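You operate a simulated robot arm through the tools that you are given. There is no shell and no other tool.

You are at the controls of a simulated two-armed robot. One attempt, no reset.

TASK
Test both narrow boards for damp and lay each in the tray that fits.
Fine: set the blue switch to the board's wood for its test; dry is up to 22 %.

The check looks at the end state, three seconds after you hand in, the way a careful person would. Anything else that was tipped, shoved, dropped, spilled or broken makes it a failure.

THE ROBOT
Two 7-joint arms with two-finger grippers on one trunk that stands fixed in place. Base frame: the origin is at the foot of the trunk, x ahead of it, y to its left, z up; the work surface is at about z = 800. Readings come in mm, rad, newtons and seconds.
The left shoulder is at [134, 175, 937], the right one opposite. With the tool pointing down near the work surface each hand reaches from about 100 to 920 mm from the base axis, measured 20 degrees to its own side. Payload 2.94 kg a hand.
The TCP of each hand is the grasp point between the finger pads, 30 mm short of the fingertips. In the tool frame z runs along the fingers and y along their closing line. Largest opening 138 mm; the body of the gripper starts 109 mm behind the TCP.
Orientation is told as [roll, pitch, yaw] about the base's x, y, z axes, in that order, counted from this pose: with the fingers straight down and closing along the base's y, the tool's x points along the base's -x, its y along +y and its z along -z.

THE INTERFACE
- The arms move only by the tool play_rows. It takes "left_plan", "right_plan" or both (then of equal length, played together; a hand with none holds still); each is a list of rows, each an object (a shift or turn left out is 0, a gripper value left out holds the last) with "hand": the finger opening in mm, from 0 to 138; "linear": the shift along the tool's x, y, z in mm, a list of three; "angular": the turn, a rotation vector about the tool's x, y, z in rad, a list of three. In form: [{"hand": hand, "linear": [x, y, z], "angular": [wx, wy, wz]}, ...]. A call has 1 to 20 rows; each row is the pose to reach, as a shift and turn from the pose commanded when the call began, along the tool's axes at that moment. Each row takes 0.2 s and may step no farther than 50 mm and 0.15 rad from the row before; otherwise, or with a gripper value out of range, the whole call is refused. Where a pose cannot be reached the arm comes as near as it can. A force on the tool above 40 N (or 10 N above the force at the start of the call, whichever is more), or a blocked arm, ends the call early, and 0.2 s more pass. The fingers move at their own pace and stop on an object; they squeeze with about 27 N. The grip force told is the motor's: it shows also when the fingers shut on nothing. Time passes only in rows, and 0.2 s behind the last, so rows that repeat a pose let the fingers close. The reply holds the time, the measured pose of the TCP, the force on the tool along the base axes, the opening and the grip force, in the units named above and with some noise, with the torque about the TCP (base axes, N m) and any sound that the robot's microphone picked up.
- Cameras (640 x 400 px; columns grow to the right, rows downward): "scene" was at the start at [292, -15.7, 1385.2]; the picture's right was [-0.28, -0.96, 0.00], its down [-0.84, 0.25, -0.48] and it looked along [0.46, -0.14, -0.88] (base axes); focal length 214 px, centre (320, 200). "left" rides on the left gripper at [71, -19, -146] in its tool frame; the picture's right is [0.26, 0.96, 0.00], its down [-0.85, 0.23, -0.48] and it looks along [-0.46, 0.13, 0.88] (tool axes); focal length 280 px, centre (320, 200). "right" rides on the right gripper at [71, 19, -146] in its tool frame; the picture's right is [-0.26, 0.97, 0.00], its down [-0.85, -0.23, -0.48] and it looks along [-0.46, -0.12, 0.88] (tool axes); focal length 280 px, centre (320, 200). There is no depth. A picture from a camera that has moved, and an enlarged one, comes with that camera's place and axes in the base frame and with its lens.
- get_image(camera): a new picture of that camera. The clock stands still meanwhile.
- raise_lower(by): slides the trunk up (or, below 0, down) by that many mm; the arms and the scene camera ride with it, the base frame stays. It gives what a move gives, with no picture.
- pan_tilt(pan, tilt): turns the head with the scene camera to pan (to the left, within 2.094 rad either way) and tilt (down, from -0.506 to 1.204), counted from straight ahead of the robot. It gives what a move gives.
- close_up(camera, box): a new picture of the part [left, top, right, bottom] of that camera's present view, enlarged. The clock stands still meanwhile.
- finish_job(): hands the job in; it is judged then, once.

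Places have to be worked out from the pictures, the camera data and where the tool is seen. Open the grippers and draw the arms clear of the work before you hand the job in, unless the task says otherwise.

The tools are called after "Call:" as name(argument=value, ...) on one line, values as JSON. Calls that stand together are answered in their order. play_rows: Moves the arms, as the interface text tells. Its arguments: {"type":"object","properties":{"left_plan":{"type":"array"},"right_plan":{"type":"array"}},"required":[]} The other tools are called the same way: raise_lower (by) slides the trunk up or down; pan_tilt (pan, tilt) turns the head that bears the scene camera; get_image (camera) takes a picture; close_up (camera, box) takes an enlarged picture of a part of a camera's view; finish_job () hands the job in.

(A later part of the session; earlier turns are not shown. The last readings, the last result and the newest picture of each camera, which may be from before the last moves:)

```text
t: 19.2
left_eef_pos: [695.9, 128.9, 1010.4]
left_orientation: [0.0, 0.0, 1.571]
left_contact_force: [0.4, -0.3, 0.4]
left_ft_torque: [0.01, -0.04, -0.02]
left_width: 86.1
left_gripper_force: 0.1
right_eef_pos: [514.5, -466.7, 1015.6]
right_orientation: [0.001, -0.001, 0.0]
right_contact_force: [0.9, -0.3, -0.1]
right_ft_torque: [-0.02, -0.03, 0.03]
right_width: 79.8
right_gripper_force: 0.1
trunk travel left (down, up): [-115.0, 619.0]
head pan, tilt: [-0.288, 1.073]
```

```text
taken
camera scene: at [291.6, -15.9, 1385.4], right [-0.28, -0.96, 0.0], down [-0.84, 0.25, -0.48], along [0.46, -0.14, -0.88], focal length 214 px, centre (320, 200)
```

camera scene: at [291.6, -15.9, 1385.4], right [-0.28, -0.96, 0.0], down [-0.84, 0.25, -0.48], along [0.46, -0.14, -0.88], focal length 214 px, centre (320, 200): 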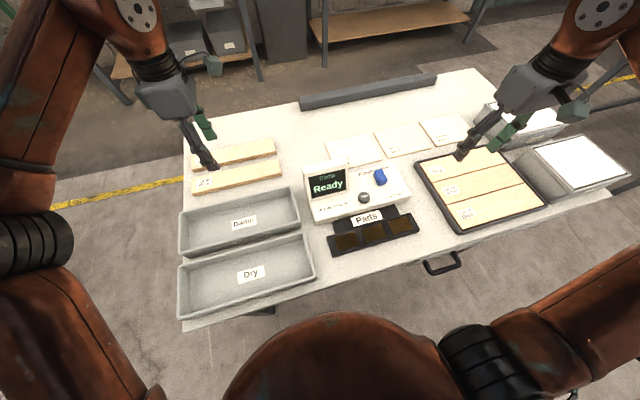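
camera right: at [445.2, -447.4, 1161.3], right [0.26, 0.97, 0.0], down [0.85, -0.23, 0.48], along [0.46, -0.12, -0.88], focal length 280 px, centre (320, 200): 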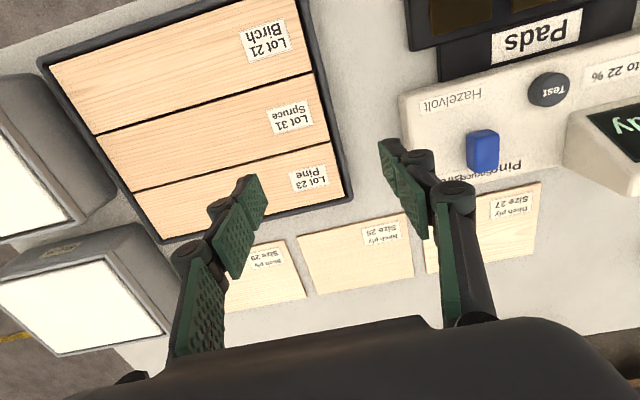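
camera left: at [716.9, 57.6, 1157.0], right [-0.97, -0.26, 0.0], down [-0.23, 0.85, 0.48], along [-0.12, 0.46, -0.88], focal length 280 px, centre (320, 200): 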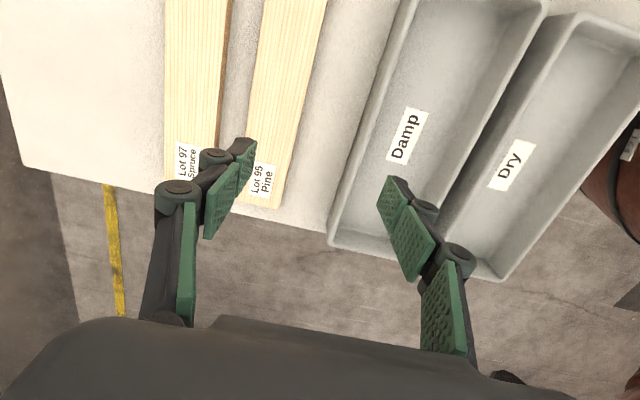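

The +90° turn works: the hand is at (696, 129, 1010) with the fingers closing along x. Before picking anything up I'll check, empty-handed and at a safe height, whether this arm can reach above the pads in this posture.

Call:
play_rows(left_plan=[{"hand": 86, "linear": [35, 25, 0]}, {"hand": 86, "linear": [70, 50, 0]}, {"hand": 86, "linear": [105, 75, 0]}, {"hand": 86, "linear": [140, 100, 0]}, {"hand": 86, "linear": [175, 125, 0]}, {"hand": 86, "linear": [210, 150, 0]}, {"hand": 86, "linear": [245, 175, 0]}, {"hand": 86, "linear": [280, 200, 0]}, {"hand": 86, "linear": [315, 225, 0]}, {"hand": 86, "linear": [349, 250, 0]}, {"hand": 86, "linear": [349, 250, 0]}])

Call:
get_image(camera="left")

Call:
get_image(camera="scene")

```text
t: 21.6
left_eef_pos: [446.4, -216.0, 1009.0]
left_orientation: [0.002, 0.0, 1.57]
left_contact_force: [0.1, -0.4, 0.1]
left_ft_torque: [-0.01, -0.02, 0.02]
left_width: 85.9
left_gripper_force: 0.0
right_eef_pos: [516.9, -465.3, 1014.5]
right_orientation: [-0.001, 0.001, 0.002]
right_contact_force: [0.5, -0.5, -0.6]
right_ft_torque: [-0.01, 0.02, -0.02]
right_width: 79.6
right_gripper_force: 0.1
trunk travel left (down, up): [-115.0, 619.0]
head pan, tilt: [-0.288, 1.073]
```

```text
taken
camera left: at [466.6, -288.2, 1156.4], right [-0.97, -0.26, 0.0], down [-0.23, 0.85, 0.48], along [-0.13, 0.46, -0.88], focal length 280 px, centre (320, 200)
```

left: 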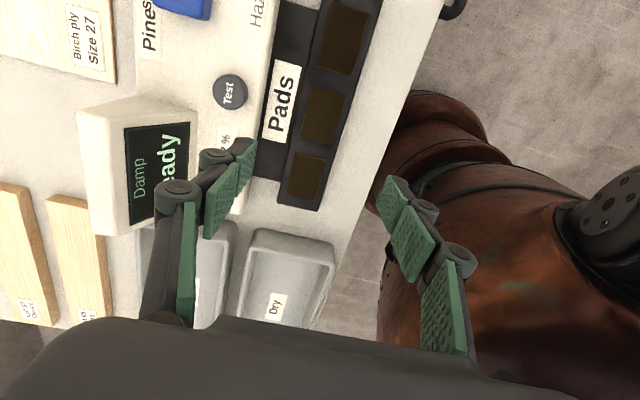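

```text
taken
camera scene: at [292.6, -16.1, 1385.1], right [-0.28, -0.96, 0.0], down [-0.84, 0.25, -0.48], along [0.46, -0.14, -0.88], focal length 214 px, centre (320, 200)
```

scene: 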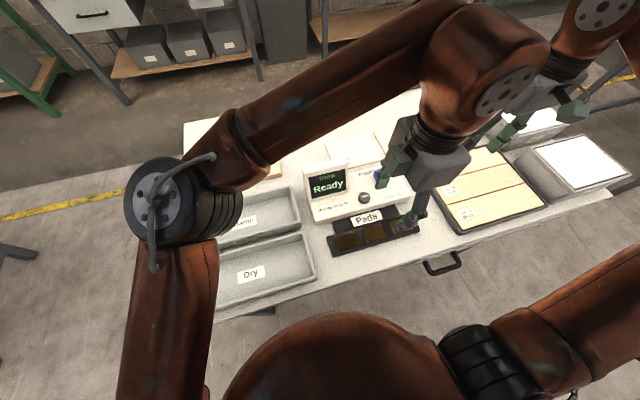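

It's reachable: (446, -216, 1009) with no out-of-reach flag. This view shows the pads well, so I'll enlarge it to measure them.

Call:
close_up(camera="left", box=[240, 0, 400, 220])

Call:
close_up(camera="left", box=[80, 0, 300, 250])

```text
1.82 times, centred on (320, 110) of left
camera zoom: at [466.6, -288.2, 1156.4], right [-0.97, -0.26, 0.0], down [-0.23, 0.85, 0.48], along [-0.13, 0.46, -0.88], focal length 510 px, centre (320, 364)
```

zoom: 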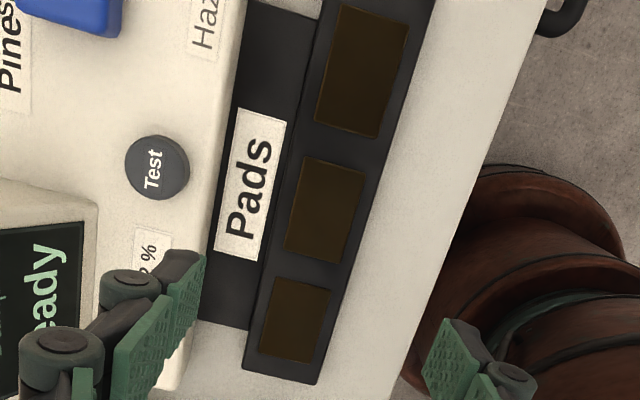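

```text
1.60 times, centred on (190, 125) of left
camera zoom: at [466.6, -288.2, 1156.4], right [-0.97, -0.26, 0.0], down [-0.23, 0.85, 0.48], along [-0.13, 0.46, -0.88], focal length 449 px, centre (528, 320)
```

zoom: 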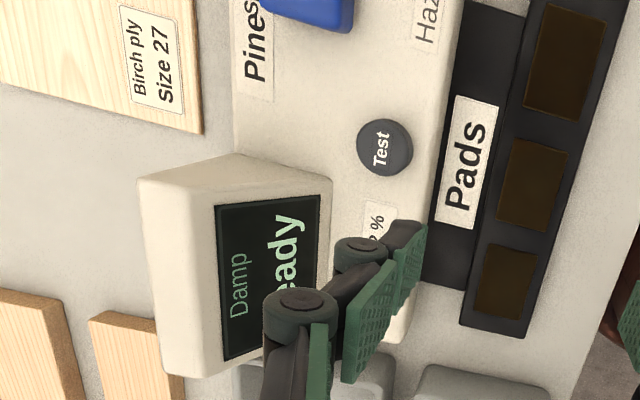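

The pads' centre is at about (445, -219), their top is at z ≈ 810, and they span y -136 to -303. I'll move the left hand back over the spruce board at about (847, 128), staying high.

Call:
play_rows(left_plan=[{"hand": 90, "linear": [-29, -33, 0]}, {"hand": 90, "linear": [-58, -67, 0]}, {"hand": 90, "linear": [-87, -100, 0]}, {"hand": 90, "linear": [-116, -134, 0]}, {"hand": 90, "linear": [-145, -167, 0]}, {"hand": 90, "linear": [-174, -201, 0]}, {"hand": 90, "linear": [-203, -234, 0]}, {"hand": 90, "linear": [-232, -267, 0]}, {"hand": 90, "linear": [-261, -301, 0]}, {"hand": 90, "linear": [-290, -334, 0]}, {"hand": 90, "linear": [-318, -368, 0]}, {"hand": 90, "linear": [-344, -401, 0]}, {"hand": 90, "linear": [-344, -401, 0]}])

Call:
get_image(camera="left")

Call:
get_image(camera="scene")

```text
t: 24.4
left_eef_pos: [827.6, 117.4, 986.0]
left_orientation: [0.009, -0.004, 1.566]
left_contact_force: [-0.6, -0.8, 0.4]
left_ft_torque: [0.12, -0.05, 0.0]
left_width: 90.2
left_gripper_force: 0.1
left hand out of reach, approached as far as the arm can: row 11, 12, 13
right_eef_pos: [523.9, -469.6, 1011.1]
right_orientation: [0.004, 0.01, 0.0]
right_contact_force: [0.0, -0.2, -0.2]
right_ft_torque: [0.06, -0.09, 0.0]
right_width: 80.0
right_gripper_force: 0.1
trunk travel left (down, up): [-115.0, 619.0]
head pan, tilt: [-0.288, 1.073]
```

```text
taken
camera left: at [848.0, 44.8, 1133.2], right [-0.97, -0.26, 0.01], down [-0.22, 0.85, 0.48], along [-0.13, 0.46, -0.88], focal length 280 px, centre (320, 200)
```

left: 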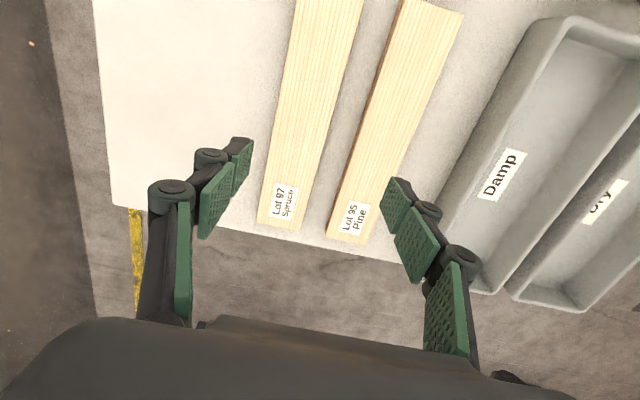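

```text
taken
camera scene: at [312.3, -19.7, 1383.1], right [-0.29, -0.96, 0.0], down [-0.85, 0.25, -0.46], along [0.44, -0.13, -0.89], focal length 214 px, centre (320, 200)
```

scene: 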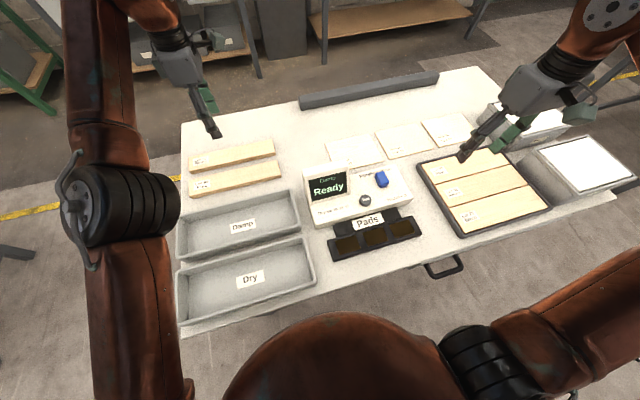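

The scene camera and right hand readings shifted by 10–20 mm, so the trunk seems to lean forward with the left arm far out. I'll hold still briefly to see whether it settles or keeps going.

Call:
play_rows(left_plan=[{"hand": 90}])

Call:
get_image(camera="scene")

```text
t: 24.8
left_eef_pos: [835.8, 118.1, 992.7]
left_orientation: [0.01, -0.005, 1.57]
left_contact_force: [-0.4, -0.7, 1.0]
left_ft_torque: [0.02, -0.02, 0.01]
left_width: 90.0
left_gripper_force: 0.0
right_eef_pos: [526.6, -468.6, 1007.9]
right_orientation: [0.002, 0.005, -0.006]
right_contact_force: [0.0, -0.4, -0.2]
right_ft_torque: [0.04, -0.09, 0.0]
right_width: 79.9
right_gripper_force: 0.1
trunk travel left (down, up): [-115.0, 619.0]
head pan, tilt: [-0.288, 1.073]
```

```text
taken
camera scene: at [331.7, -17.3, 1381.1], right [-0.28, -0.96, 0.01], down [-0.86, 0.25, -0.45], along [0.43, -0.13, -0.89], focal length 214 px, centre (320, 200)
```

scene: 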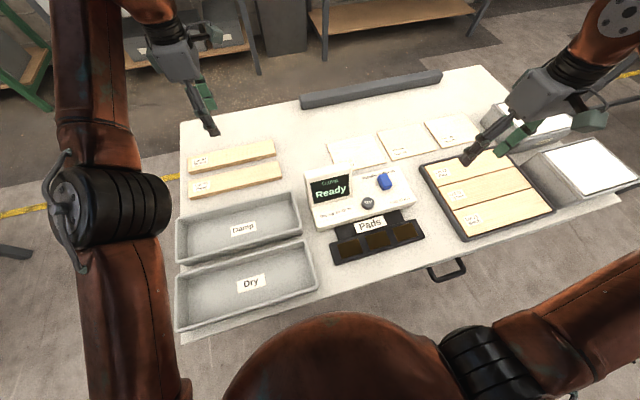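

The lean is growing (camera x went 292 → 312 → 332), so I'm pulling both arms back toward the trunk right away to bring the weight back.

Call:
play_rows(left_plan=[{"hand": 90, "linear": [0, 40, -5]}, {"hand": 90, "linear": [0, 85, -10]}, {"hand": 90, "linear": [0, 130, -15]}, {"hand": 90, "linear": [0, 175, -20]}, {"hand": 90, "linear": [0, 220, -20]}, {"hand": 90, "linear": [0, 265, -20]}, {"hand": 90, "linear": [0, 300, -20]}], right_plan=[{"linear": [20, 0, -5]}, {"linear": [45, 0, -10]}, {"linear": [70, 0, -15]}, {"linear": [95, 0, -20]}, {"linear": [110, 0, -20]}, {"linear": [110, 0, -20]}, {"linear": [110, 0, -20]}])

Call:
get_image(camera="scene")

```text
t: 25.2
left_eef_pos: [794.3, 165.7, 1008.7]
left_orientation: [0.016, 0.048, 1.731]
left_contact_force: [1.7, 0.0, -4.3]
left_ft_torque: [0.03, 0.25, 0.01]
left_width: 89.9
left_gripper_force: 0.0
right_eef_pos: [515.2, -458.9, 995.6]
right_orientation: [0.019, -0.053, -0.023]
right_contact_force: [-1.9, 2.6, 1.7]
right_ft_torque: [-0.36, -0.25, 0.0]
right_width: 80.0
right_gripper_force: 0.1
right hand out of reach, approached as far as the arm can: row 1
trunk travel left (down, up): [-115.0, 619.0]
head pan, tilt: [-0.288, 1.073]
stopped in row 1 (left hand): the arm was blocked; the commanded pose is now the measured one
```

```text
taken
camera scene: at [352.6, -12.9, 1378.3], right [-0.28, -0.96, 0.01], down [-0.86, 0.25, -0.44], along [0.42, -0.14, -0.9], focal length 214 px, centre (320, 200)
```

scene: 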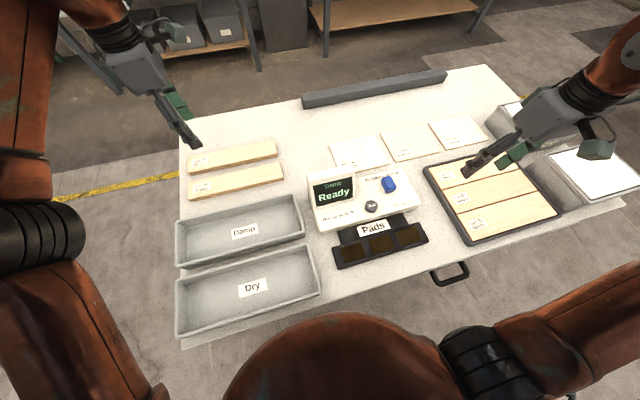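

The lean grew to about 0.045 rad and the left arm stalled. I'll keep retracting with smaller steps: the left hand straight back toward its shoulder, the right hand back and inward where it has room.

Call:
play_rows(left_plan=[{"linear": [-4, 25, -5]}, {"linear": [-9, 55, -10]}, {"linear": [-15, 90, -15]}, {"linear": [-21, 128, -20]}, {"linear": [-27, 166, -25]}, {"linear": [-33, 205, -30]}], right_plan=[{"linear": [15, 15, -5]}, {"linear": [32, 32, -10]}, {"linear": [52, 52, -15]}, {"linear": [72, 72, -20]}, {"linear": [92, 92, -25]}, {"linear": [110, 110, -30]}])

Call:
get_image(camera="scene")

```text
t: 25.5
left_eef_pos: [753.0, 186.5, 1049.9]
left_orientation: [-0.017, 0.097, 1.816]
left_contact_force: [0.1, 0.5, -1.1]
left_ft_torque: [-0.16, 0.03, 0.0]
left_width: 89.8
left_gripper_force: 0.1
right_eef_pos: [494.7, -452.8, 1007.6]
right_orientation: [0.078, -0.191, -0.054]
right_contact_force: [-0.5, 0.0, -0.2]
right_ft_torque: [-0.09, -0.02, -0.06]
right_width: 80.0
right_gripper_force: 0.1
right hand out of reach, approached as far as the arm can: row 1
trunk travel left (down, up): [-115.0, 619.0]
head pan, tilt: [-0.288, 1.073]
stopped in row 1 (left hand): the arm was blocked; the commanded pose is now the measured one
```

```text
taken
camera scene: at [362.3, -13.7, 1377.2], right [-0.28, -0.96, 0.02], down [-0.87, 0.25, -0.43], along [0.41, -0.14, -0.9], focal length 214 px, centre (320, 200)
```

scene: 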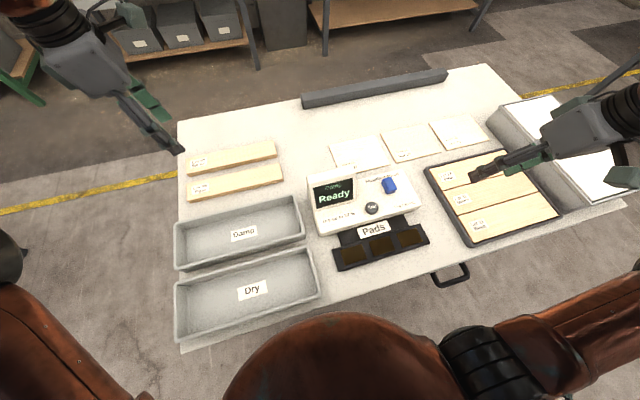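

The lean is slowing (camera x 362) and the hands are coming back. I'll keep retracting both arms.

Call:
play_rows(left_plan=[{"linear": [-4, 25, 0]}, {"linear": [-9, 55, 0]}, {"linear": [-15, 90, 0]}, {"linear": [-21, 128, 0]}, {"linear": [-27, 166, 0]}], right_plan=[{"linear": [10, 15, 0]}, {"linear": [20, 35, 0]}, {"linear": [35, 60, 0]}, {"linear": [50, 85, 0]}, {"linear": [65, 110, 0]}])

Call:
get_image(camera="scene")

```text
t: 25.8
left_eef_pos: [685.6, 192.3, 1087.0]
left_orientation: [-0.074, 0.118, 1.843]
left_contact_force: [1.6, 0.4, -1.6]
left_ft_torque: [-0.09, 0.16, -0.02]
left_width: 90.2
left_gripper_force: 0.0
right_eef_pos: [444.2, -438.3, 1056.2]
right_orientation: [0.138, -0.423, -0.053]
right_contact_force: [-0.7, 0.8, 1.0]
right_ft_torque: [-0.02, -0.01, -0.02]
right_width: 80.2
right_gripper_force: 0.1
right hand out of reach, approached as far as the arm can: row 1
trunk travel left (down, up): [-115.0, 619.0]
head pan, tilt: [-0.288, 1.073]
stopped in row 1 (left hand): the arm was blocked; the commanded pose is now the measured one
```

```text
taken
camera scene: at [345.2, -15.4, 1379.5], right [-0.28, -0.96, 0.01], down [-0.86, 0.25, -0.44], along [0.42, -0.14, -0.9], focal length 214 px, centre (320, 200)
```

scene: 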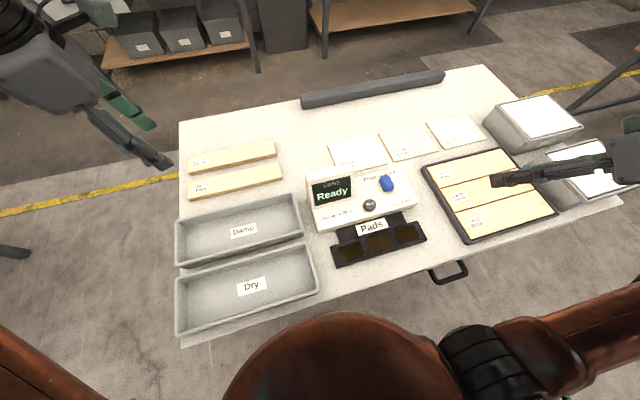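

The trunk is now swinging back (camera x 345) with the hands pulled in. I'll hold both arms still and let it settle.

Call:
play_rows(left_plan=[{"linear": [0, 0, 0]}], right_plan=[{"linear": [0, 0, 0]}])

Call:
get_image(camera="scene")

```text
t: 26.2
left_eef_pos: [616.4, 185.5, 1118.4]
left_orientation: [-0.147, 0.114, 1.797]
left_contact_force: [-1.6, 1.0, 2.6]
left_ft_torque: [0.0, -0.15, 0.03]
left_width: 89.9
left_gripper_force: 0.0
right_eef_pos: [387.1, -437.9, 1077.7]
right_orientation: [0.152, -0.494, -0.056]
right_contact_force: [-3.7, -0.7, 1.6]
right_ft_torque: [0.08, -0.29, 0.0]
right_width: 79.8
right_gripper_force: 0.5
trunk travel left (down, up): [-115.0, 619.0]
head pan, tilt: [-0.288, 1.073]
stopped in row 1 (left hand): the arm was blocked; the commanded pose is now the measured one
```

```text
taken
camera scene: at [275.4, -17.1, 1389.5], right [-0.29, -0.96, 0.0], down [-0.84, 0.25, -0.49], along [0.47, -0.14, -0.87], focal length 214 px, centre (320, 200)
```

scene: 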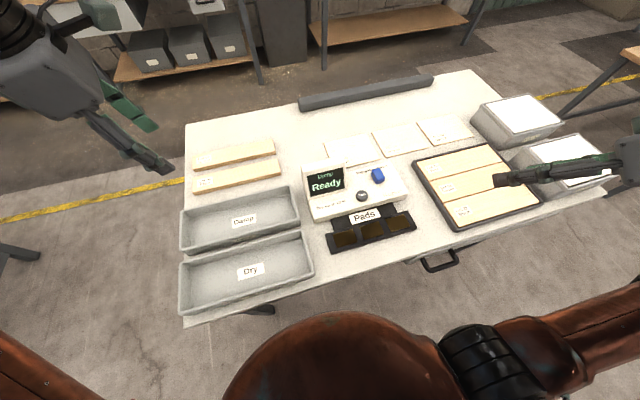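

It rocked back past upright (camera x 275). I'll keep holding so it can settle.

Call:
play_rows(left_plan=[{"linear": [0, 0, 0]}, {"linear": [0, 0, 0]}, {"linear": [0, 0, 0]}], right_plan=[{"linear": [0, 0, 0]}, {"linear": [0, 0, 0]}, {"linear": [0, 0, 0]}])

Call:
get_image(camera="scene")

```text
t: 26.6
left_eef_pos: [659.5, 186.6, 1095.7]
left_orientation: [-0.105, 0.1, 1.81]
left_contact_force: [0.2, -0.1, -1.2]
left_ft_torque: [0.0, -0.08, 0.01]
left_width: 89.9
left_gripper_force: 0.1
right_eef_pos: [422.1, -440.5, 1060.9]
right_orientation: [0.13, -0.419, -0.052]
right_contact_force: [0.3, -0.4, -0.6]
right_ft_torque: [-0.03, -0.03, 0.01]
right_width: 79.9
right_gripper_force: 0.0
trunk travel left (down, up): [-115.0, 619.0]
head pan, tilt: [-0.288, 1.073]
stopped in row 2 (right hand): the arm was blocked; the commanded pose is now the measured one
```

```text
taken
camera scene: at [328.8, -16.5, 1381.0], right [-0.28, -0.96, 0.01], down [-0.85, 0.25, -0.45], along [0.43, -0.14, -0.89], focal length 214 px, centre (320, 200)
```

scene: 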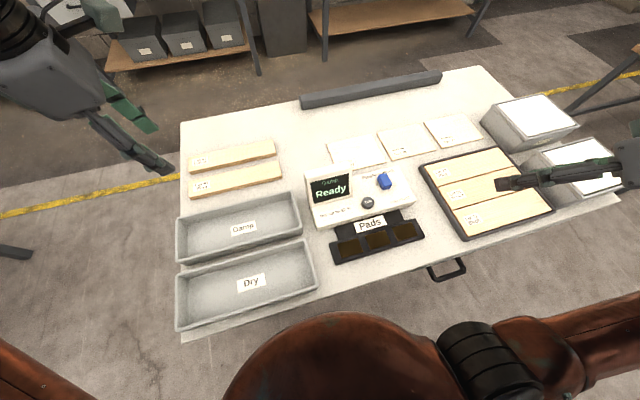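

It's oscillating like a rocking base with shrinking amplitude (362 → 275 → 329). I'll keep both arms still until it dies out.

Call:
play_rows(left_plan=[{"linear": [0, 0, 0]}, {"linear": [0, 0, 0]}, {"linear": [0, 0, 0]}, {"linear": [0, 0, 0]}, {"linear": [0, 0, 0]}])

Call:
get_image(camera="scene")

```text
t: 27.8
left_eef_pos: [636.5, 186.3, 1107.5]
left_orientation: [-0.128, 0.108, 1.805]
left_contact_force: [0.1, 0.0, 1.1]
left_ft_torque: [0.01, -0.07, -0.02]
left_width: 90.0
left_gripper_force: 0.1
right_eef_pos: [397.3, -442.8, 1066.8]
right_orientation: [0.122, -0.423, -0.051]
right_contact_force: [0.0, 0.2, 0.8]
right_ft_torque: [0.0, -0.08, -0.01]
right_width: 80.3
right_gripper_force: 0.1
trunk travel left (down, up): [-115.0, 619.0]
head pan, tilt: [-0.288, 1.073]
```

```text
taken
camera scene: at [286.2, -16.1, 1387.0], right [-0.28, -0.96, 0.0], down [-0.84, 0.25, -0.48], along [0.46, -0.14, -0.88], focal length 214 px, centre (320, 200)
```

scene: 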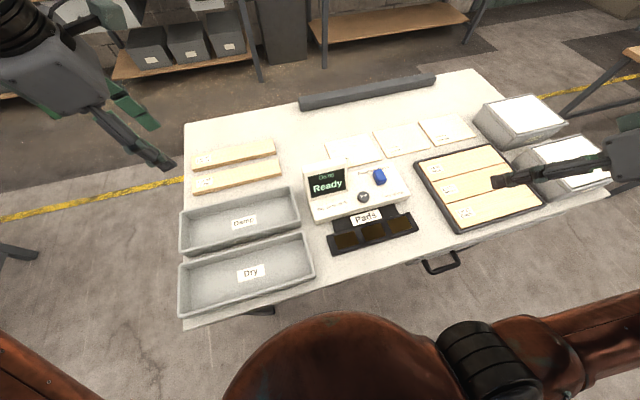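

The trunk is nearly back (camera x 286) and the table looks undisturbed. I'll wait a bit more until it's steady.

Call:
play_rows(left_plan=[{"linear": [0, 0, 0]}, {"linear": [0, 0, 0]}, {"linear": [0, 0, 0]}, {"linear": [0, 0, 0]}, {"linear": [0, 0, 0]}, {"linear": [0, 0, 0]}])

Call:
close_up(camera="scene", box=[300, 150, 420, 250])

Call:
close_up(camera="scene", box=[170, 120, 320, 320])

```text
t: 29.2
left_eef_pos: [643.7, 185.5, 1099.4]
left_orientation: [-0.117, 0.108, 1.807]
left_contact_force: [-0.1, -1.0, 0.1]
left_ft_torque: [-0.02, 0.0, 0.0]
left_width: 90.0
left_gripper_force: 0.1
right_eef_pos: [405.4, -442.4, 1062.1]
right_orientation: [0.122, -0.419, -0.05]
right_contact_force: [1.1, 0.6, -0.3]
right_ft_torque: [0.01, -0.01, -0.03]
right_width: 79.9
right_gripper_force: 0.1
trunk travel left (down, up): [-115.0, 619.0]
head pan, tilt: [-0.288, 1.073]
```

```text
4.00 times, centred on (360, 200) of scene
camera zoom: at [292.0, -15.9, 1385.2], right [-0.28, -0.96, 0.0], down [-0.84, 0.25, -0.48], along [0.46, -0.14, -0.88], focal length 858 px, centre (160, 200)
```

zoom: 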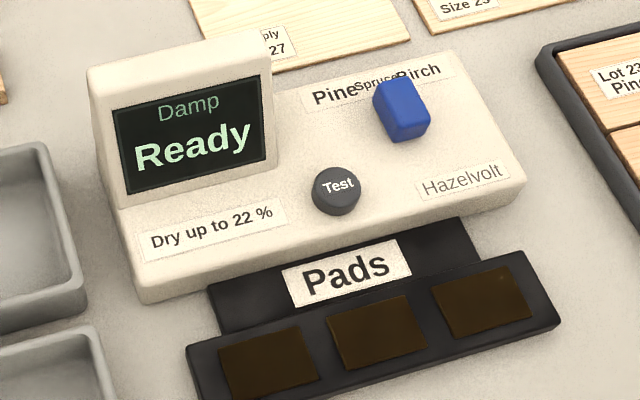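

```text
2.00 times, centred on (245, 220) of scene
camera zoom: at [292.0, -15.9, 1385.2], right [-0.28, -0.96, 0.0], down [-0.84, 0.25, -0.48], along [0.46, -0.14, -0.88], focal length 429 px, centre (470, 160)
```

zoom: 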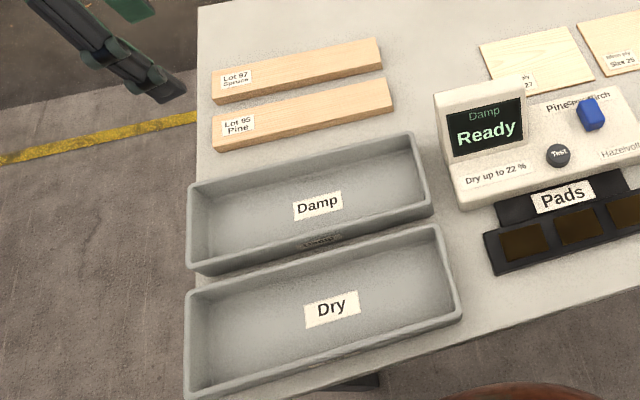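

Everything is steady again (camera x 292.0) and nothing on the table moved. The robot tips when an arm is far out, so I'll tuck the right arm in close as a counterweight and move slowly when extended. First I'll straighten the right hand and pull it back.

Call:
play_rows(right_plan=[{"linear": [12, 6, -5], "angular": [0.015, 0.06, 0]}, {"linear": [25, 12, -12], "angular": [0.03, 0.12, 0]}, {"linear": [40, 18, -18], "angular": [0.05, 0.18, 0]}, {"linear": [55, 24, -25], "angular": [0.07, 0.25, 0]}, {"linear": [70, 30, -32], "angular": [0.09, 0.32, 0]}, {"linear": [82, 36, -38], "angular": [0.11, 0.38, 0]}, {"linear": [91, 40, -41], "angular": [0.122, 0.419, 0]}, {"linear": [91, 40, -41], "angular": [0.122, 0.419, 0]}])

Call:
get_image(camera="scene")

```text
t: 31.0
left_eef_pos: [644.3, 186.7, 1100.9]
left_orientation: [-0.117, 0.104, 1.807]
left_contact_force: [0.7, 0.4, 0.2]
left_ft_torque: [-0.03, -0.01, -0.04]
left_width: 90.1
left_gripper_force: 0.0
right_eef_pos: [305.7, -403.1, 1067.9]
right_orientation: [-0.007, 0.001, -0.027]
right_contact_force: [-0.5, 1.1, -0.1]
right_ft_torque: [-0.02, 0.0, -0.02]
right_width: 80.1
right_gripper_force: 0.2
trunk travel left (down, up): [-115.0, 619.0]
head pan, tilt: [-0.288, 1.073]
```

```text
taken
camera scene: at [292.0, -16.0, 1385.2], right [-0.28, -0.96, 0.0], down [-0.84, 0.25, -0.48], along [0.46, -0.14, -0.88], focal length 214 px, centre (320, 200)
```

scene: 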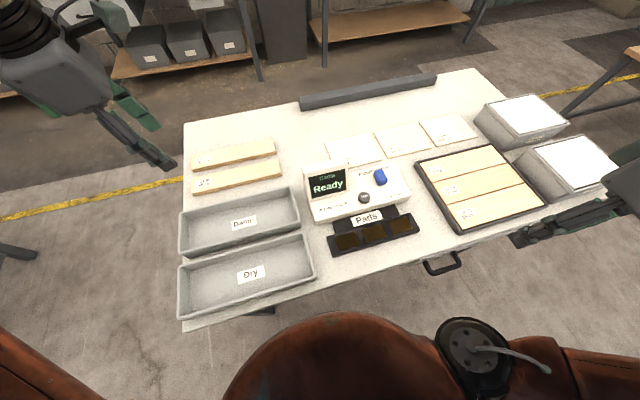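

The right hand is straight again at (306, -403, 1068) and the trunk is steady. I'll draw it further back to act as a counterweight.

Call:
play_rows(right_plan=[{"linear": [15, 0, 0]}, {"linear": [35, 0, 0]}, {"linear": [55, 0, 0]}, {"linear": [75, 0, 0]}, {"linear": [95, 0, 0]}, {"linear": [110, 0, 0]}, {"linear": [120, 0, 0]}, {"linear": [120, 0, 0]}])

Call:
get_image(camera="scene")

```text
t: 32.8
left_eef_pos: [646.0, 187.4, 1101.3]
left_orientation: [-0.117, 0.106, 1.808]
left_contact_force: [0.2, 0.0, -0.2]
left_ft_torque: [0.0, 0.01, -0.02]
left_width: 90.4
left_gripper_force: 0.1
right_eef_pos: [244.1, -361.5, 1042.5]
right_orientation: [-0.006, -0.002, -0.025]
right_contact_force: [-0.1, -0.1, 0.2]
right_ft_torque: [-0.01, -0.02, 0.0]
right_width: 80.0
right_gripper_force: 0.1
right hand out of reach, approached as far as the arm can: row 2, 3, 4, 5, 6, 7, 8
trunk travel left (down, up): [-115.0, 619.0]
head pan, tilt: [-0.288, 1.073]
```

```text
taken
camera scene: at [291.9, -15.8, 1385.3], right [-0.28, -0.96, 0.0], down [-0.84, 0.25, -0.48], along [0.46, -0.14, -0.88], focal length 214 px, centre (320, 200)
```

scene: 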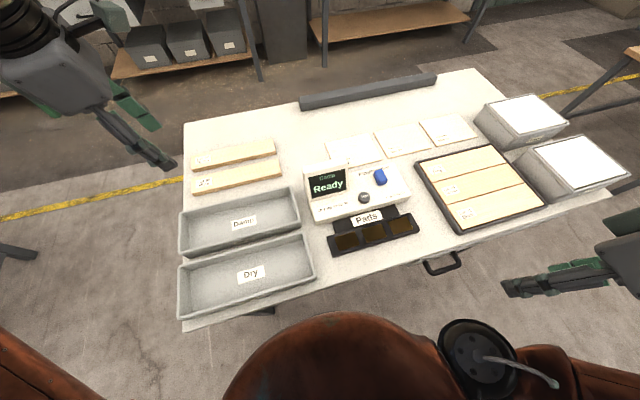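

The right hand is at (244, -361, 1042), limited by its yaw. I'll turn it outward a bit and pull it back further.

Call:
play_rows(right_plan=[{"linear": [0, 0, 0], "angular": [0, 0, 0.12]}, {"linear": [0, 0, 0], "angular": [0, 0, 0.24]}, {"linear": [8, -3, 0], "angular": [0, 0, 0.36]}, {"linear": [20, -8, 0], "angular": [0, 0, 0.48]}, {"linear": [35, -15, 0], "angular": [0, 0, 0.6]}, {"linear": [52, -22, 0], "angular": [0, 0, 0.72]}, {"linear": [70, -30, 0], "angular": [0, 0, 0.84]}, {"linear": [85, -38, 0], "angular": [0, 0, 0.96]}, {"linear": [95, -45, 0], "angular": [0, 0, 1.05]}, {"linear": [95, -45, 0], "angular": [0, 0, 1.05]}])

Call:
get_image(camera="scene")

Call:
get_image(camera="right")

```text
t: 35.0
left_eef_pos: [645.0, 187.6, 1100.9]
left_orientation: [-0.118, 0.106, 1.806]
left_contact_force: [0.4, 0.3, -0.8]
left_ft_torque: [-0.03, 0.0, 0.03]
left_width: 89.9
left_gripper_force: 0.1
right_eef_pos: [211.7, -343.2, 1010.9]
right_orientation: [-0.002, -0.006, -1.077]
right_contact_force: [-0.2, 0.1, 0.5]
right_ft_torque: [0.03, 0.02, -0.02]
right_width: 79.8
right_gripper_force: 0.0
right hand out of reach, approached as far as the arm can: row 3, 4, 5, 6, 7, 8, 9, 10
trunk travel left (down, up): [-115.0, 619.0]
head pan, tilt: [-0.288, 1.073]
```

```text
taken
camera scene: at [291.9, -15.9, 1385.3], right [-0.28, -0.96, 0.0], down [-0.84, 0.25, -0.48], along [0.46, -0.14, -0.88], focal length 214 px, centre (320, 200)
```

scene: 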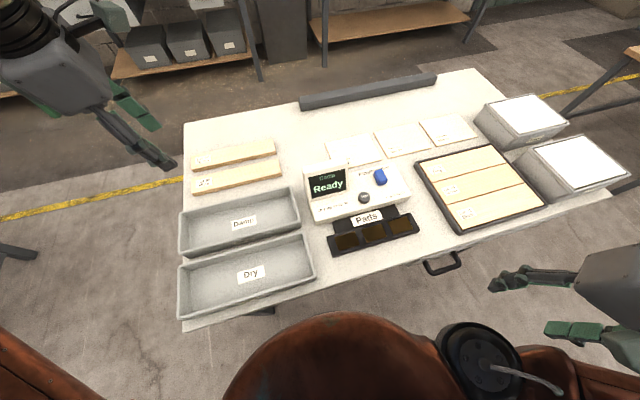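

```text
taken
camera right: at [196.1, -271.7, 1155.9], right [0.97, 0.23, 0.0], down [0.2, -0.85, 0.48], along [0.11, -0.47, -0.88], focal length 280 px, centre (320, 200)
```

right: 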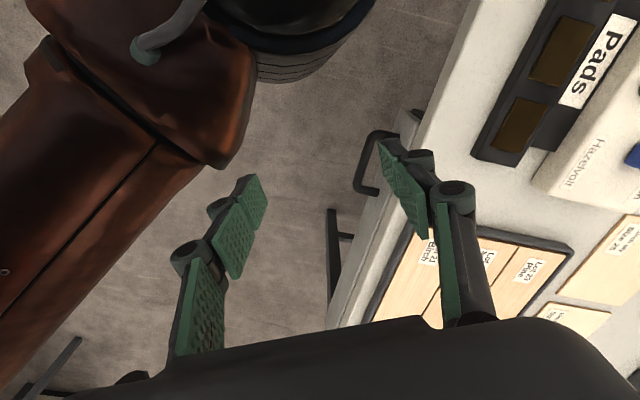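

The right hand is tucked at (212, -343, 1011), well clear. Now I'll slowly straighten the left hand and bring it back over the board area at (700, 128, 1000), watching for any lean.

Call:
play_rows(left_plan=[{"hand": 90, "linear": [8, -4, 10], "angular": [-0.014, -0.013, 0.03]}, {"hand": 90, "linear": [17, -9, 25], "angular": [-0.03, -0.026, 0.06]}, {"hand": 90, "linear": [26, -14, 38], "angular": [-0.044, -0.04, 0.089]}, {"hand": 90, "linear": [35, -20, 50], "angular": [-0.059, -0.053, 0.118]}, {"hand": 90, "linear": [44, -25, 63], "angular": [-0.074, -0.066, 0.148]}, {"hand": 90, "linear": [53, -30, 76], "angular": [-0.089, -0.08, 0.178]}, {"hand": 90, "linear": [62, -35, 90], "angular": [-0.104, -0.093, 0.207]}, {"hand": 90, "linear": [70, -40, 100], "angular": [-0.118, -0.106, 0.236]}, {"hand": 90, "linear": [70, -40, 100], "angular": [-0.118, -0.106, 0.236]}])

Call:
get_image(camera="scene")

Call:
get_image(camera="left")

```text
t: 37.0
left_eef_pos: [712.5, 121.2, 1013.7]
left_orientation: [-0.01, -0.016, 1.579]
left_contact_force: [-0.5, 0.0, -0.3]
left_ft_torque: [-0.04, -0.03, 0.01]
left_width: 90.0
left_gripper_force: 0.1
right_eef_pos: [211.9, -343.1, 1011.0]
right_orientation: [-0.001, -0.004, -1.077]
right_contact_force: [0.6, 0.5, -0.2]
right_ft_torque: [-0.04, -0.02, 0.01]
right_width: 80.0
right_gripper_force: 0.0
trunk travel left (down, up): [-115.0, 619.0]
head pan, tilt: [-0.288, 1.073]
```

```text
taken
camera scene: at [291.8, -15.7, 1385.3], right [-0.28, -0.96, 0.0], down [-0.84, 0.25, -0.48], along [0.46, -0.14, -0.88], focal length 214 px, centre (320, 200)
```

scene: 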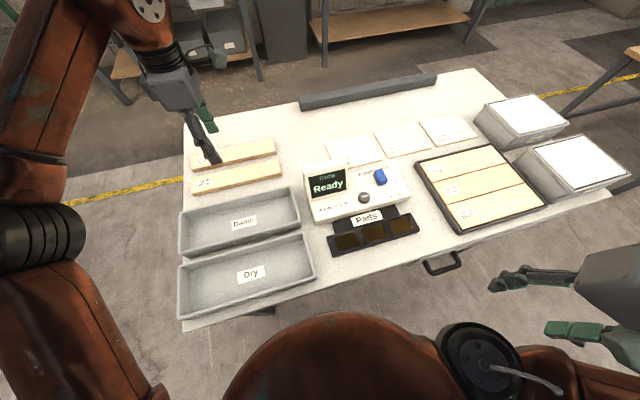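

```text
taken
camera left: at [731.8, 47.9, 1159.7], right [-0.96, -0.27, -0.01], down [-0.24, 0.84, 0.49], along [-0.12, 0.47, -0.87], focal length 280 px, centre (320, 200)
```

left: 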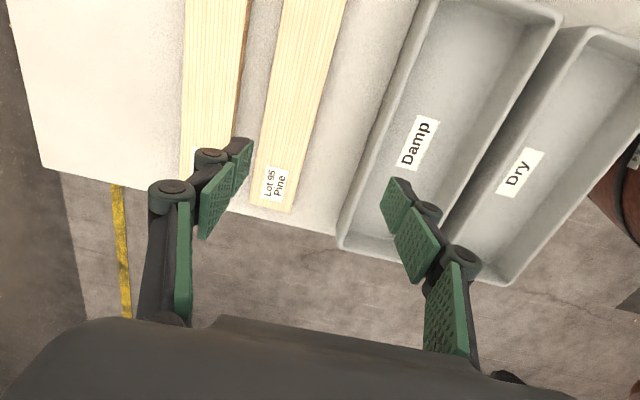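

It's steady at (712, 121, 1014). I'll go lower and slowly further out to about (800, 128, 930), then check for lean again.

Call:
play_rows(left_plan=[{"hand": 90, "linear": [-1, -8, 12], "angular": [-0.005, 0.008, 0.004]}, {"hand": 90, "linear": [-2, -18, 25], "angular": [-0.01, 0.016, 0.008]}, {"hand": 90, "linear": [-3, -28, 38], "angular": [-0.01, 0.016, 0.008]}, {"hand": 90, "linear": [-4, -39, 50], "angular": [-0.01, 0.016, 0.008]}, {"hand": 90, "linear": [-5, -50, 62], "angular": [-0.01, 0.016, 0.008]}, {"hand": 90, "linear": [-6, -60, 72], "angular": [-0.01, 0.016, 0.008]}, {"hand": 90, "linear": [-7, -70, 80], "angular": [-0.01, 0.016, 0.008]}, {"hand": 90, "linear": [-7, -79, 84], "angular": [-0.01, 0.016, 0.008]}, {"hand": 90, "linear": [-7, -85, 84], "angular": [-0.01, 0.016, 0.008]}, {"hand": 90, "linear": [-7, -88, 84], "angular": [-0.01, 0.016, 0.008]}])

Call:
get_image(camera="scene")

Call:
get_image(camera="left")

```text
t: 39.2
left_eef_pos: [803.2, 131.3, 931.7]
left_orientation: [0.0, 0.001, 1.572]
left_contact_force: [0.4, -0.6, -0.1]
left_ft_torque: [0.0, 0.03, 0.0]
left_width: 90.0
left_gripper_force: 0.0
right_eef_pos: [212.3, -343.7, 1011.2]
right_orientation: [-0.002, -0.006, -1.077]
right_contact_force: [0.0, -0.1, -0.7]
right_ft_torque: [-0.01, 0.02, -0.03]
right_width: 80.0
right_gripper_force: 0.1
trunk travel left (down, up): [-115.0, 619.0]
head pan, tilt: [-0.288, 1.073]
```

```text
taken
camera scene: at [292.1, -16.0, 1385.2], right [-0.28, -0.96, 0.0], down [-0.84, 0.25, -0.48], along [0.46, -0.14, -0.88], focal length 214 px, centre (320, 200)
```

scene: 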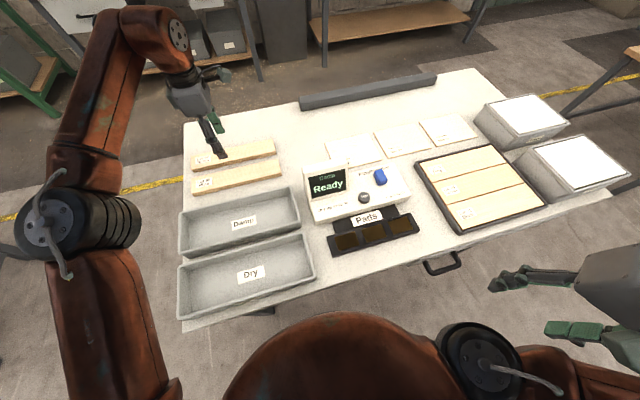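

```text
taken
camera left: at [822.2, 59.8, 1078.3], right [-0.97, -0.26, 0.0], down [-0.23, 0.85, 0.48], along [-0.13, 0.46, -0.88], focal length 280 px, centre (320, 200)
```

left: 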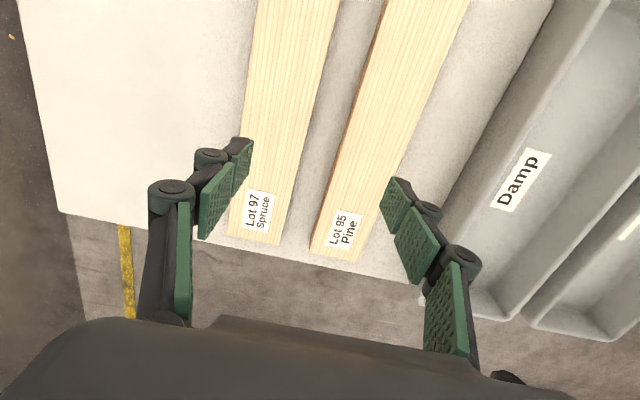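

It's steady at (803, 131, 932) with no lean. The board tops come out at z ≈ 818 and the spruce spans x ≈ 816–877. I'll move slowly to above its centre with an 80 mm opening.

Call:
play_rows(left_plan=[{"hand": 80, "linear": [1, -5, 10]}, {"hand": 80, "linear": [1, -11, 20]}, {"hand": 80, "linear": [2, -18, 30]}, {"hand": 80, "linear": [2, -25, 38]}, {"hand": 80, "linear": [3, -31, 45]}, {"hand": 80, "linear": [3, -37, 52]}, {"hand": 80, "linear": [3, -41, 52]}, {"hand": 80, "linear": [3, -43, 52]}, {"hand": 80, "linear": [3, -43, 52]}])

Call:
get_image(camera="scene")

Call:
get_image(camera="left")

```text
t: 41.2
left_eef_pos: [844.6, 127.1, 879.3]
left_orientation: [0.001, 0.0, 1.573]
left_contact_force: [-0.4, -0.2, -0.5]
left_ft_torque: [0.02, -0.01, 0.01]
left_width: 79.9
left_gripper_force: 0.0
right_eef_pos: [212.6, -343.6, 1011.0]
right_orientation: [-0.002, -0.005, -1.076]
right_contact_force: [-0.4, 0.4, -0.4]
right_ft_torque: [0.0, 0.02, 0.03]
right_width: 79.9
right_gripper_force: 0.1
trunk travel left (down, up): [-115.0, 619.0]
head pan, tilt: [-0.288, 1.073]
```

```text
taken
camera scene: at [292.0, -16.0, 1385.3], right [-0.28, -0.96, 0.0], down [-0.84, 0.25, -0.48], along [0.46, -0.14, -0.88], focal length 214 px, centre (320, 200)
```

scene: 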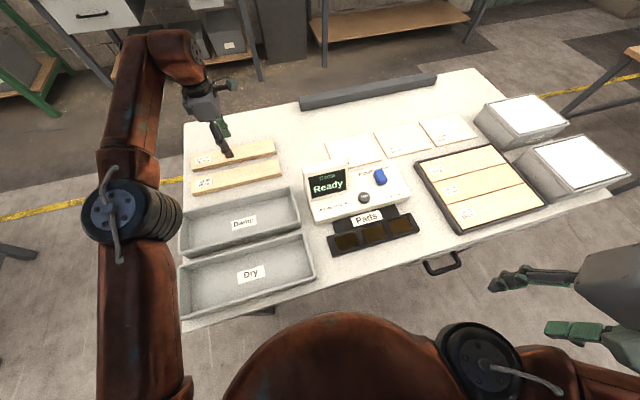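

```text
taken
camera left: at [865.2, 56.1, 1026.4], right [-0.97, -0.26, 0.0], down [-0.23, 0.85, 0.48], along [-0.13, 0.46, -0.88], focal length 280 px, centre (320, 200)
```

left: 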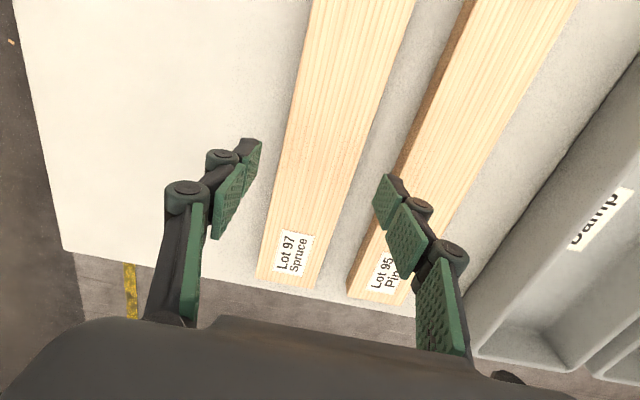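

The hand is centred: the spruce edges are at x ≈ 815 and 876, and the TCP is at 845. There's still no lean, so I'll descend 44 mm slowly to put the tips just above the table.

Call:
play_rows(left_plan=[{"hand": 80, "linear": [0, -1, 12]}, {"hand": 80, "linear": [0, -1, 24]}, {"hand": 80, "linear": [0, -1, 34]}, {"hand": 80, "linear": [0, -1, 40]}, {"hand": 80, "linear": [0, -1, 44]}, {"hand": 80, "linear": [0, -1, 44]}])

Call:
get_image(camera="left")

Call:
close_up(camera="scene", box=[180, 110, 300, 210])

```text
t: 42.6
left_eef_pos: [845.5, 128.3, 835.8]
left_orientation: [0.002, -0.001, 1.57]
left_contact_force: [-0.7, 0.2, -0.7]
left_ft_torque: [-0.03, 0.03, 0.0]
left_width: 79.8
left_gripper_force: 0.1
right_eef_pos: [211.5, -343.4, 1010.4]
right_orientation: [-0.004, -0.006, -1.078]
right_contact_force: [-0.3, 0.3, -0.6]
right_ft_torque: [0.02, 0.02, 0.01]
right_width: 79.9
right_gripper_force: 0.1
trunk travel left (down, up): [-115.0, 619.0]
head pan, tilt: [-0.288, 1.073]
```

```text
taken
camera left: at [866.3, 56.6, 982.7], right [-0.96, -0.26, 0.0], down [-0.23, 0.85, 0.48], along [-0.13, 0.46, -0.88], focal length 280 px, centre (320, 200)
```

left: 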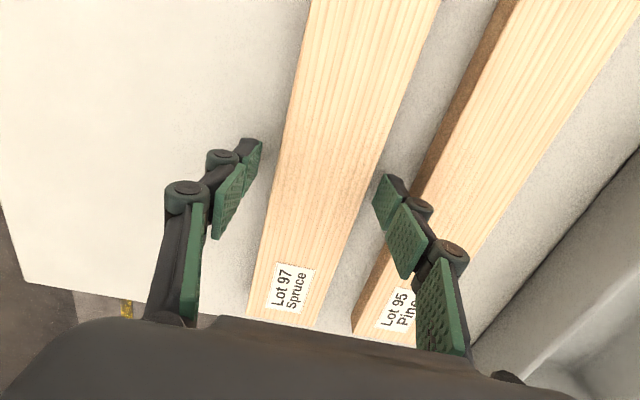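

```text
4.00 times, centred on (240, 160) of scene
camera zoom: at [292.0, -16.1, 1385.3], right [-0.28, -0.96, 0.0], down [-0.84, 0.25, -0.48], along [0.46, -0.14, -0.88], focal length 858 px, centre (640, 360)
```

zoom: 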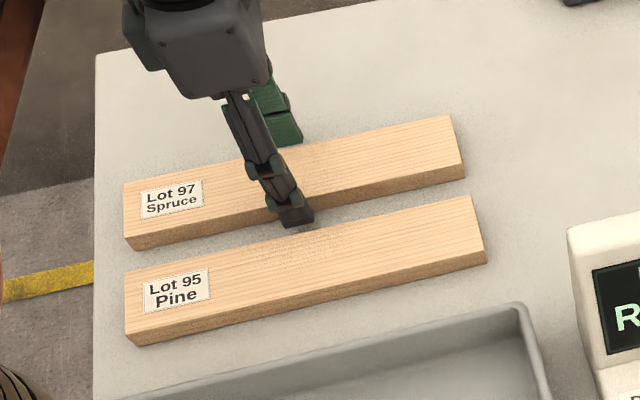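

The fingers straddle the spruce with the near one in the gap between the boards. I'll close on it now.

Call:
play_rows(left_plan=[{"hand": 50}, {"hand": 50}, {"hand": 50}, {"hand": 50}])

Call:
get_image(camera="left")

```text
t: 43.6
left_eef_pos: [846.8, 127.6, 836.0]
left_orientation: [0.001, 0.0, 1.571]
left_contact_force: [0.3, 0.9, 0.7]
left_ft_torque: [-0.02, 0.1, -0.01]
left_width: 59.4
left_gripper_force: 27.2
right_eef_pos: [211.8, -343.3, 1010.6]
right_orientation: [-0.002, -0.005, -1.077]
right_contact_force: [-0.2, -0.3, -0.4]
right_ft_torque: [-0.01, 0.04, 0.02]
right_width: 80.1
right_gripper_force: 0.0
trunk travel left (down, up): [-115.0, 619.0]
head pan, tilt: [-0.288, 1.073]
```

```text
taken
camera left: at [866.3, 56.6, 982.9], right [-0.97, -0.26, 0.0], down [-0.23, 0.85, 0.48], along [-0.13, 0.46, -0.88], focal length 280 px, centre (320, 200)
```

left: 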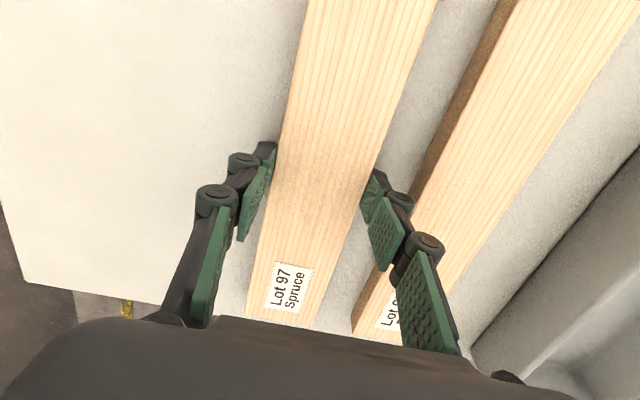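

The spruce is gripped at 59 mm wide, close to its middle. I'll lift it slowly straight up.

Call:
play_rows(left_plan=[{"hand": 50, "linear": [0, 0, -5]}, {"hand": 50, "linear": [0, 0, -12]}, {"hand": 50, "linear": [0, 0, -22]}, {"hand": 50, "linear": [0, 0, -34]}, {"hand": 50, "linear": [0, 4, -46]}, {"hand": 50, "linear": [0, 10, -58]}, {"hand": 50, "linear": [0, 18, -68]}, {"hand": 50, "linear": [0, 26, -76]}, {"hand": 50, "linear": [0, 34, -82]}])

Call:
get_image(camera="left")

Call:
get_image(camera="scene")

```text
t: 45.6
left_eef_pos: [812.0, 129.1, 916.9]
left_orientation: [0.001, 0.001, 1.571]
left_contact_force: [0.7, 0.1, -0.7]
left_ft_torque: [0.0, -0.02, 0.01]
left_width: 59.3
left_gripper_force: 27.2
right_eef_pos: [212.1, -342.1, 1010.6]
right_orientation: [-0.003, -0.006, -1.078]
right_contact_force: [0.9, 0.3, 0.0]
right_ft_torque: [-0.03, 0.01, -0.01]
right_width: 79.8
right_gripper_force: 0.1
trunk travel left (down, up): [-115.0, 619.0]
head pan, tilt: [-0.288, 1.073]
```

```text
taken
camera left: at [832.1, 57.1, 1063.3], right [-0.97, -0.26, 0.0], down [-0.23, 0.85, 0.48], along [-0.12, 0.46, -0.88], focal length 280 px, centre (320, 200)
```

left: 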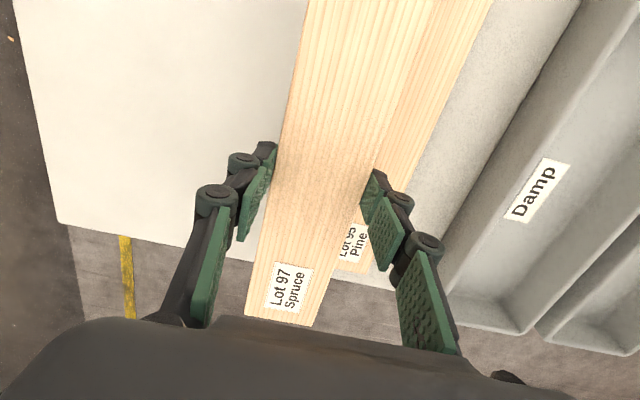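

```text
taken
camera scene: at [292.0, -15.9, 1385.3], right [-0.28, -0.96, 0.0], down [-0.84, 0.25, -0.48], along [0.46, -0.14, -0.88], focal length 214 px, centre (320, 200)
```

scene: 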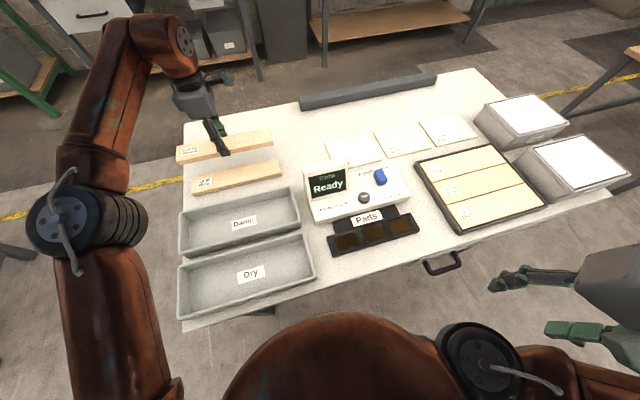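

The spruce is up, level and steady, with no lean. I'll bring it back and higher first, then across to above the pads.

Call:
play_rows(left_plan=[{"hand": 50, "linear": [0, 8, -10]}, {"hand": 50, "linear": [0, 20, -22]}, {"hand": 50, "linear": [0, 34, -34]}, {"hand": 50, "linear": [0, 50, -46]}, {"hand": 50, "linear": [0, 68, -60]}, {"hand": 50, "linear": [0, 86, -72]}, {"hand": 50, "linear": [0, 102, -82]}, {"hand": 50, "linear": [0, 114, -88]}, {"hand": 50, "linear": [0, 116, -88]}])

Call:
get_image(camera="scene")

```text
t: 47.6
left_eef_pos: [695.5, 126.5, 1005.2]
left_orientation: [-0.002, 0.0, 1.57]
left_contact_force: [-0.4, 0.7, -1.5]
left_ft_torque: [0.0, -0.01, 0.01]
left_width: 59.4
left_gripper_force: 26.8
right_eef_pos: [212.8, -344.3, 1011.3]
right_orientation: [-0.003, -0.005, -1.077]
right_contact_force: [0.2, 0.4, 0.5]
right_ft_torque: [0.0, -0.04, 0.0]
right_width: 80.1
right_gripper_force: 0.1
trunk travel left (down, up): [-115.0, 619.0]
head pan, tilt: [-0.288, 1.073]
```

```text
taken
camera scene: at [292.2, -15.9, 1385.2], right [-0.28, -0.96, 0.0], down [-0.84, 0.25, -0.48], along [0.46, -0.14, -0.88], focal length 214 px, centre (320, 200)
```

scene: 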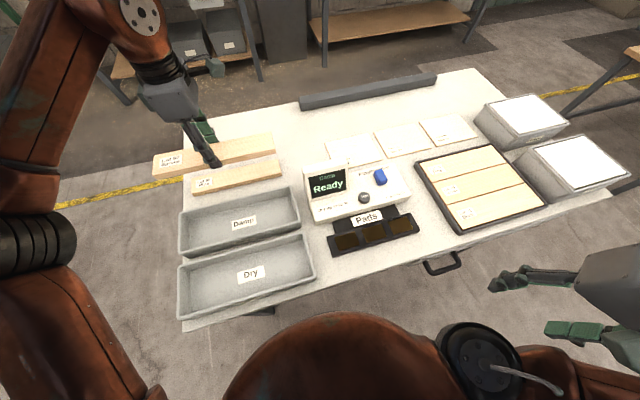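

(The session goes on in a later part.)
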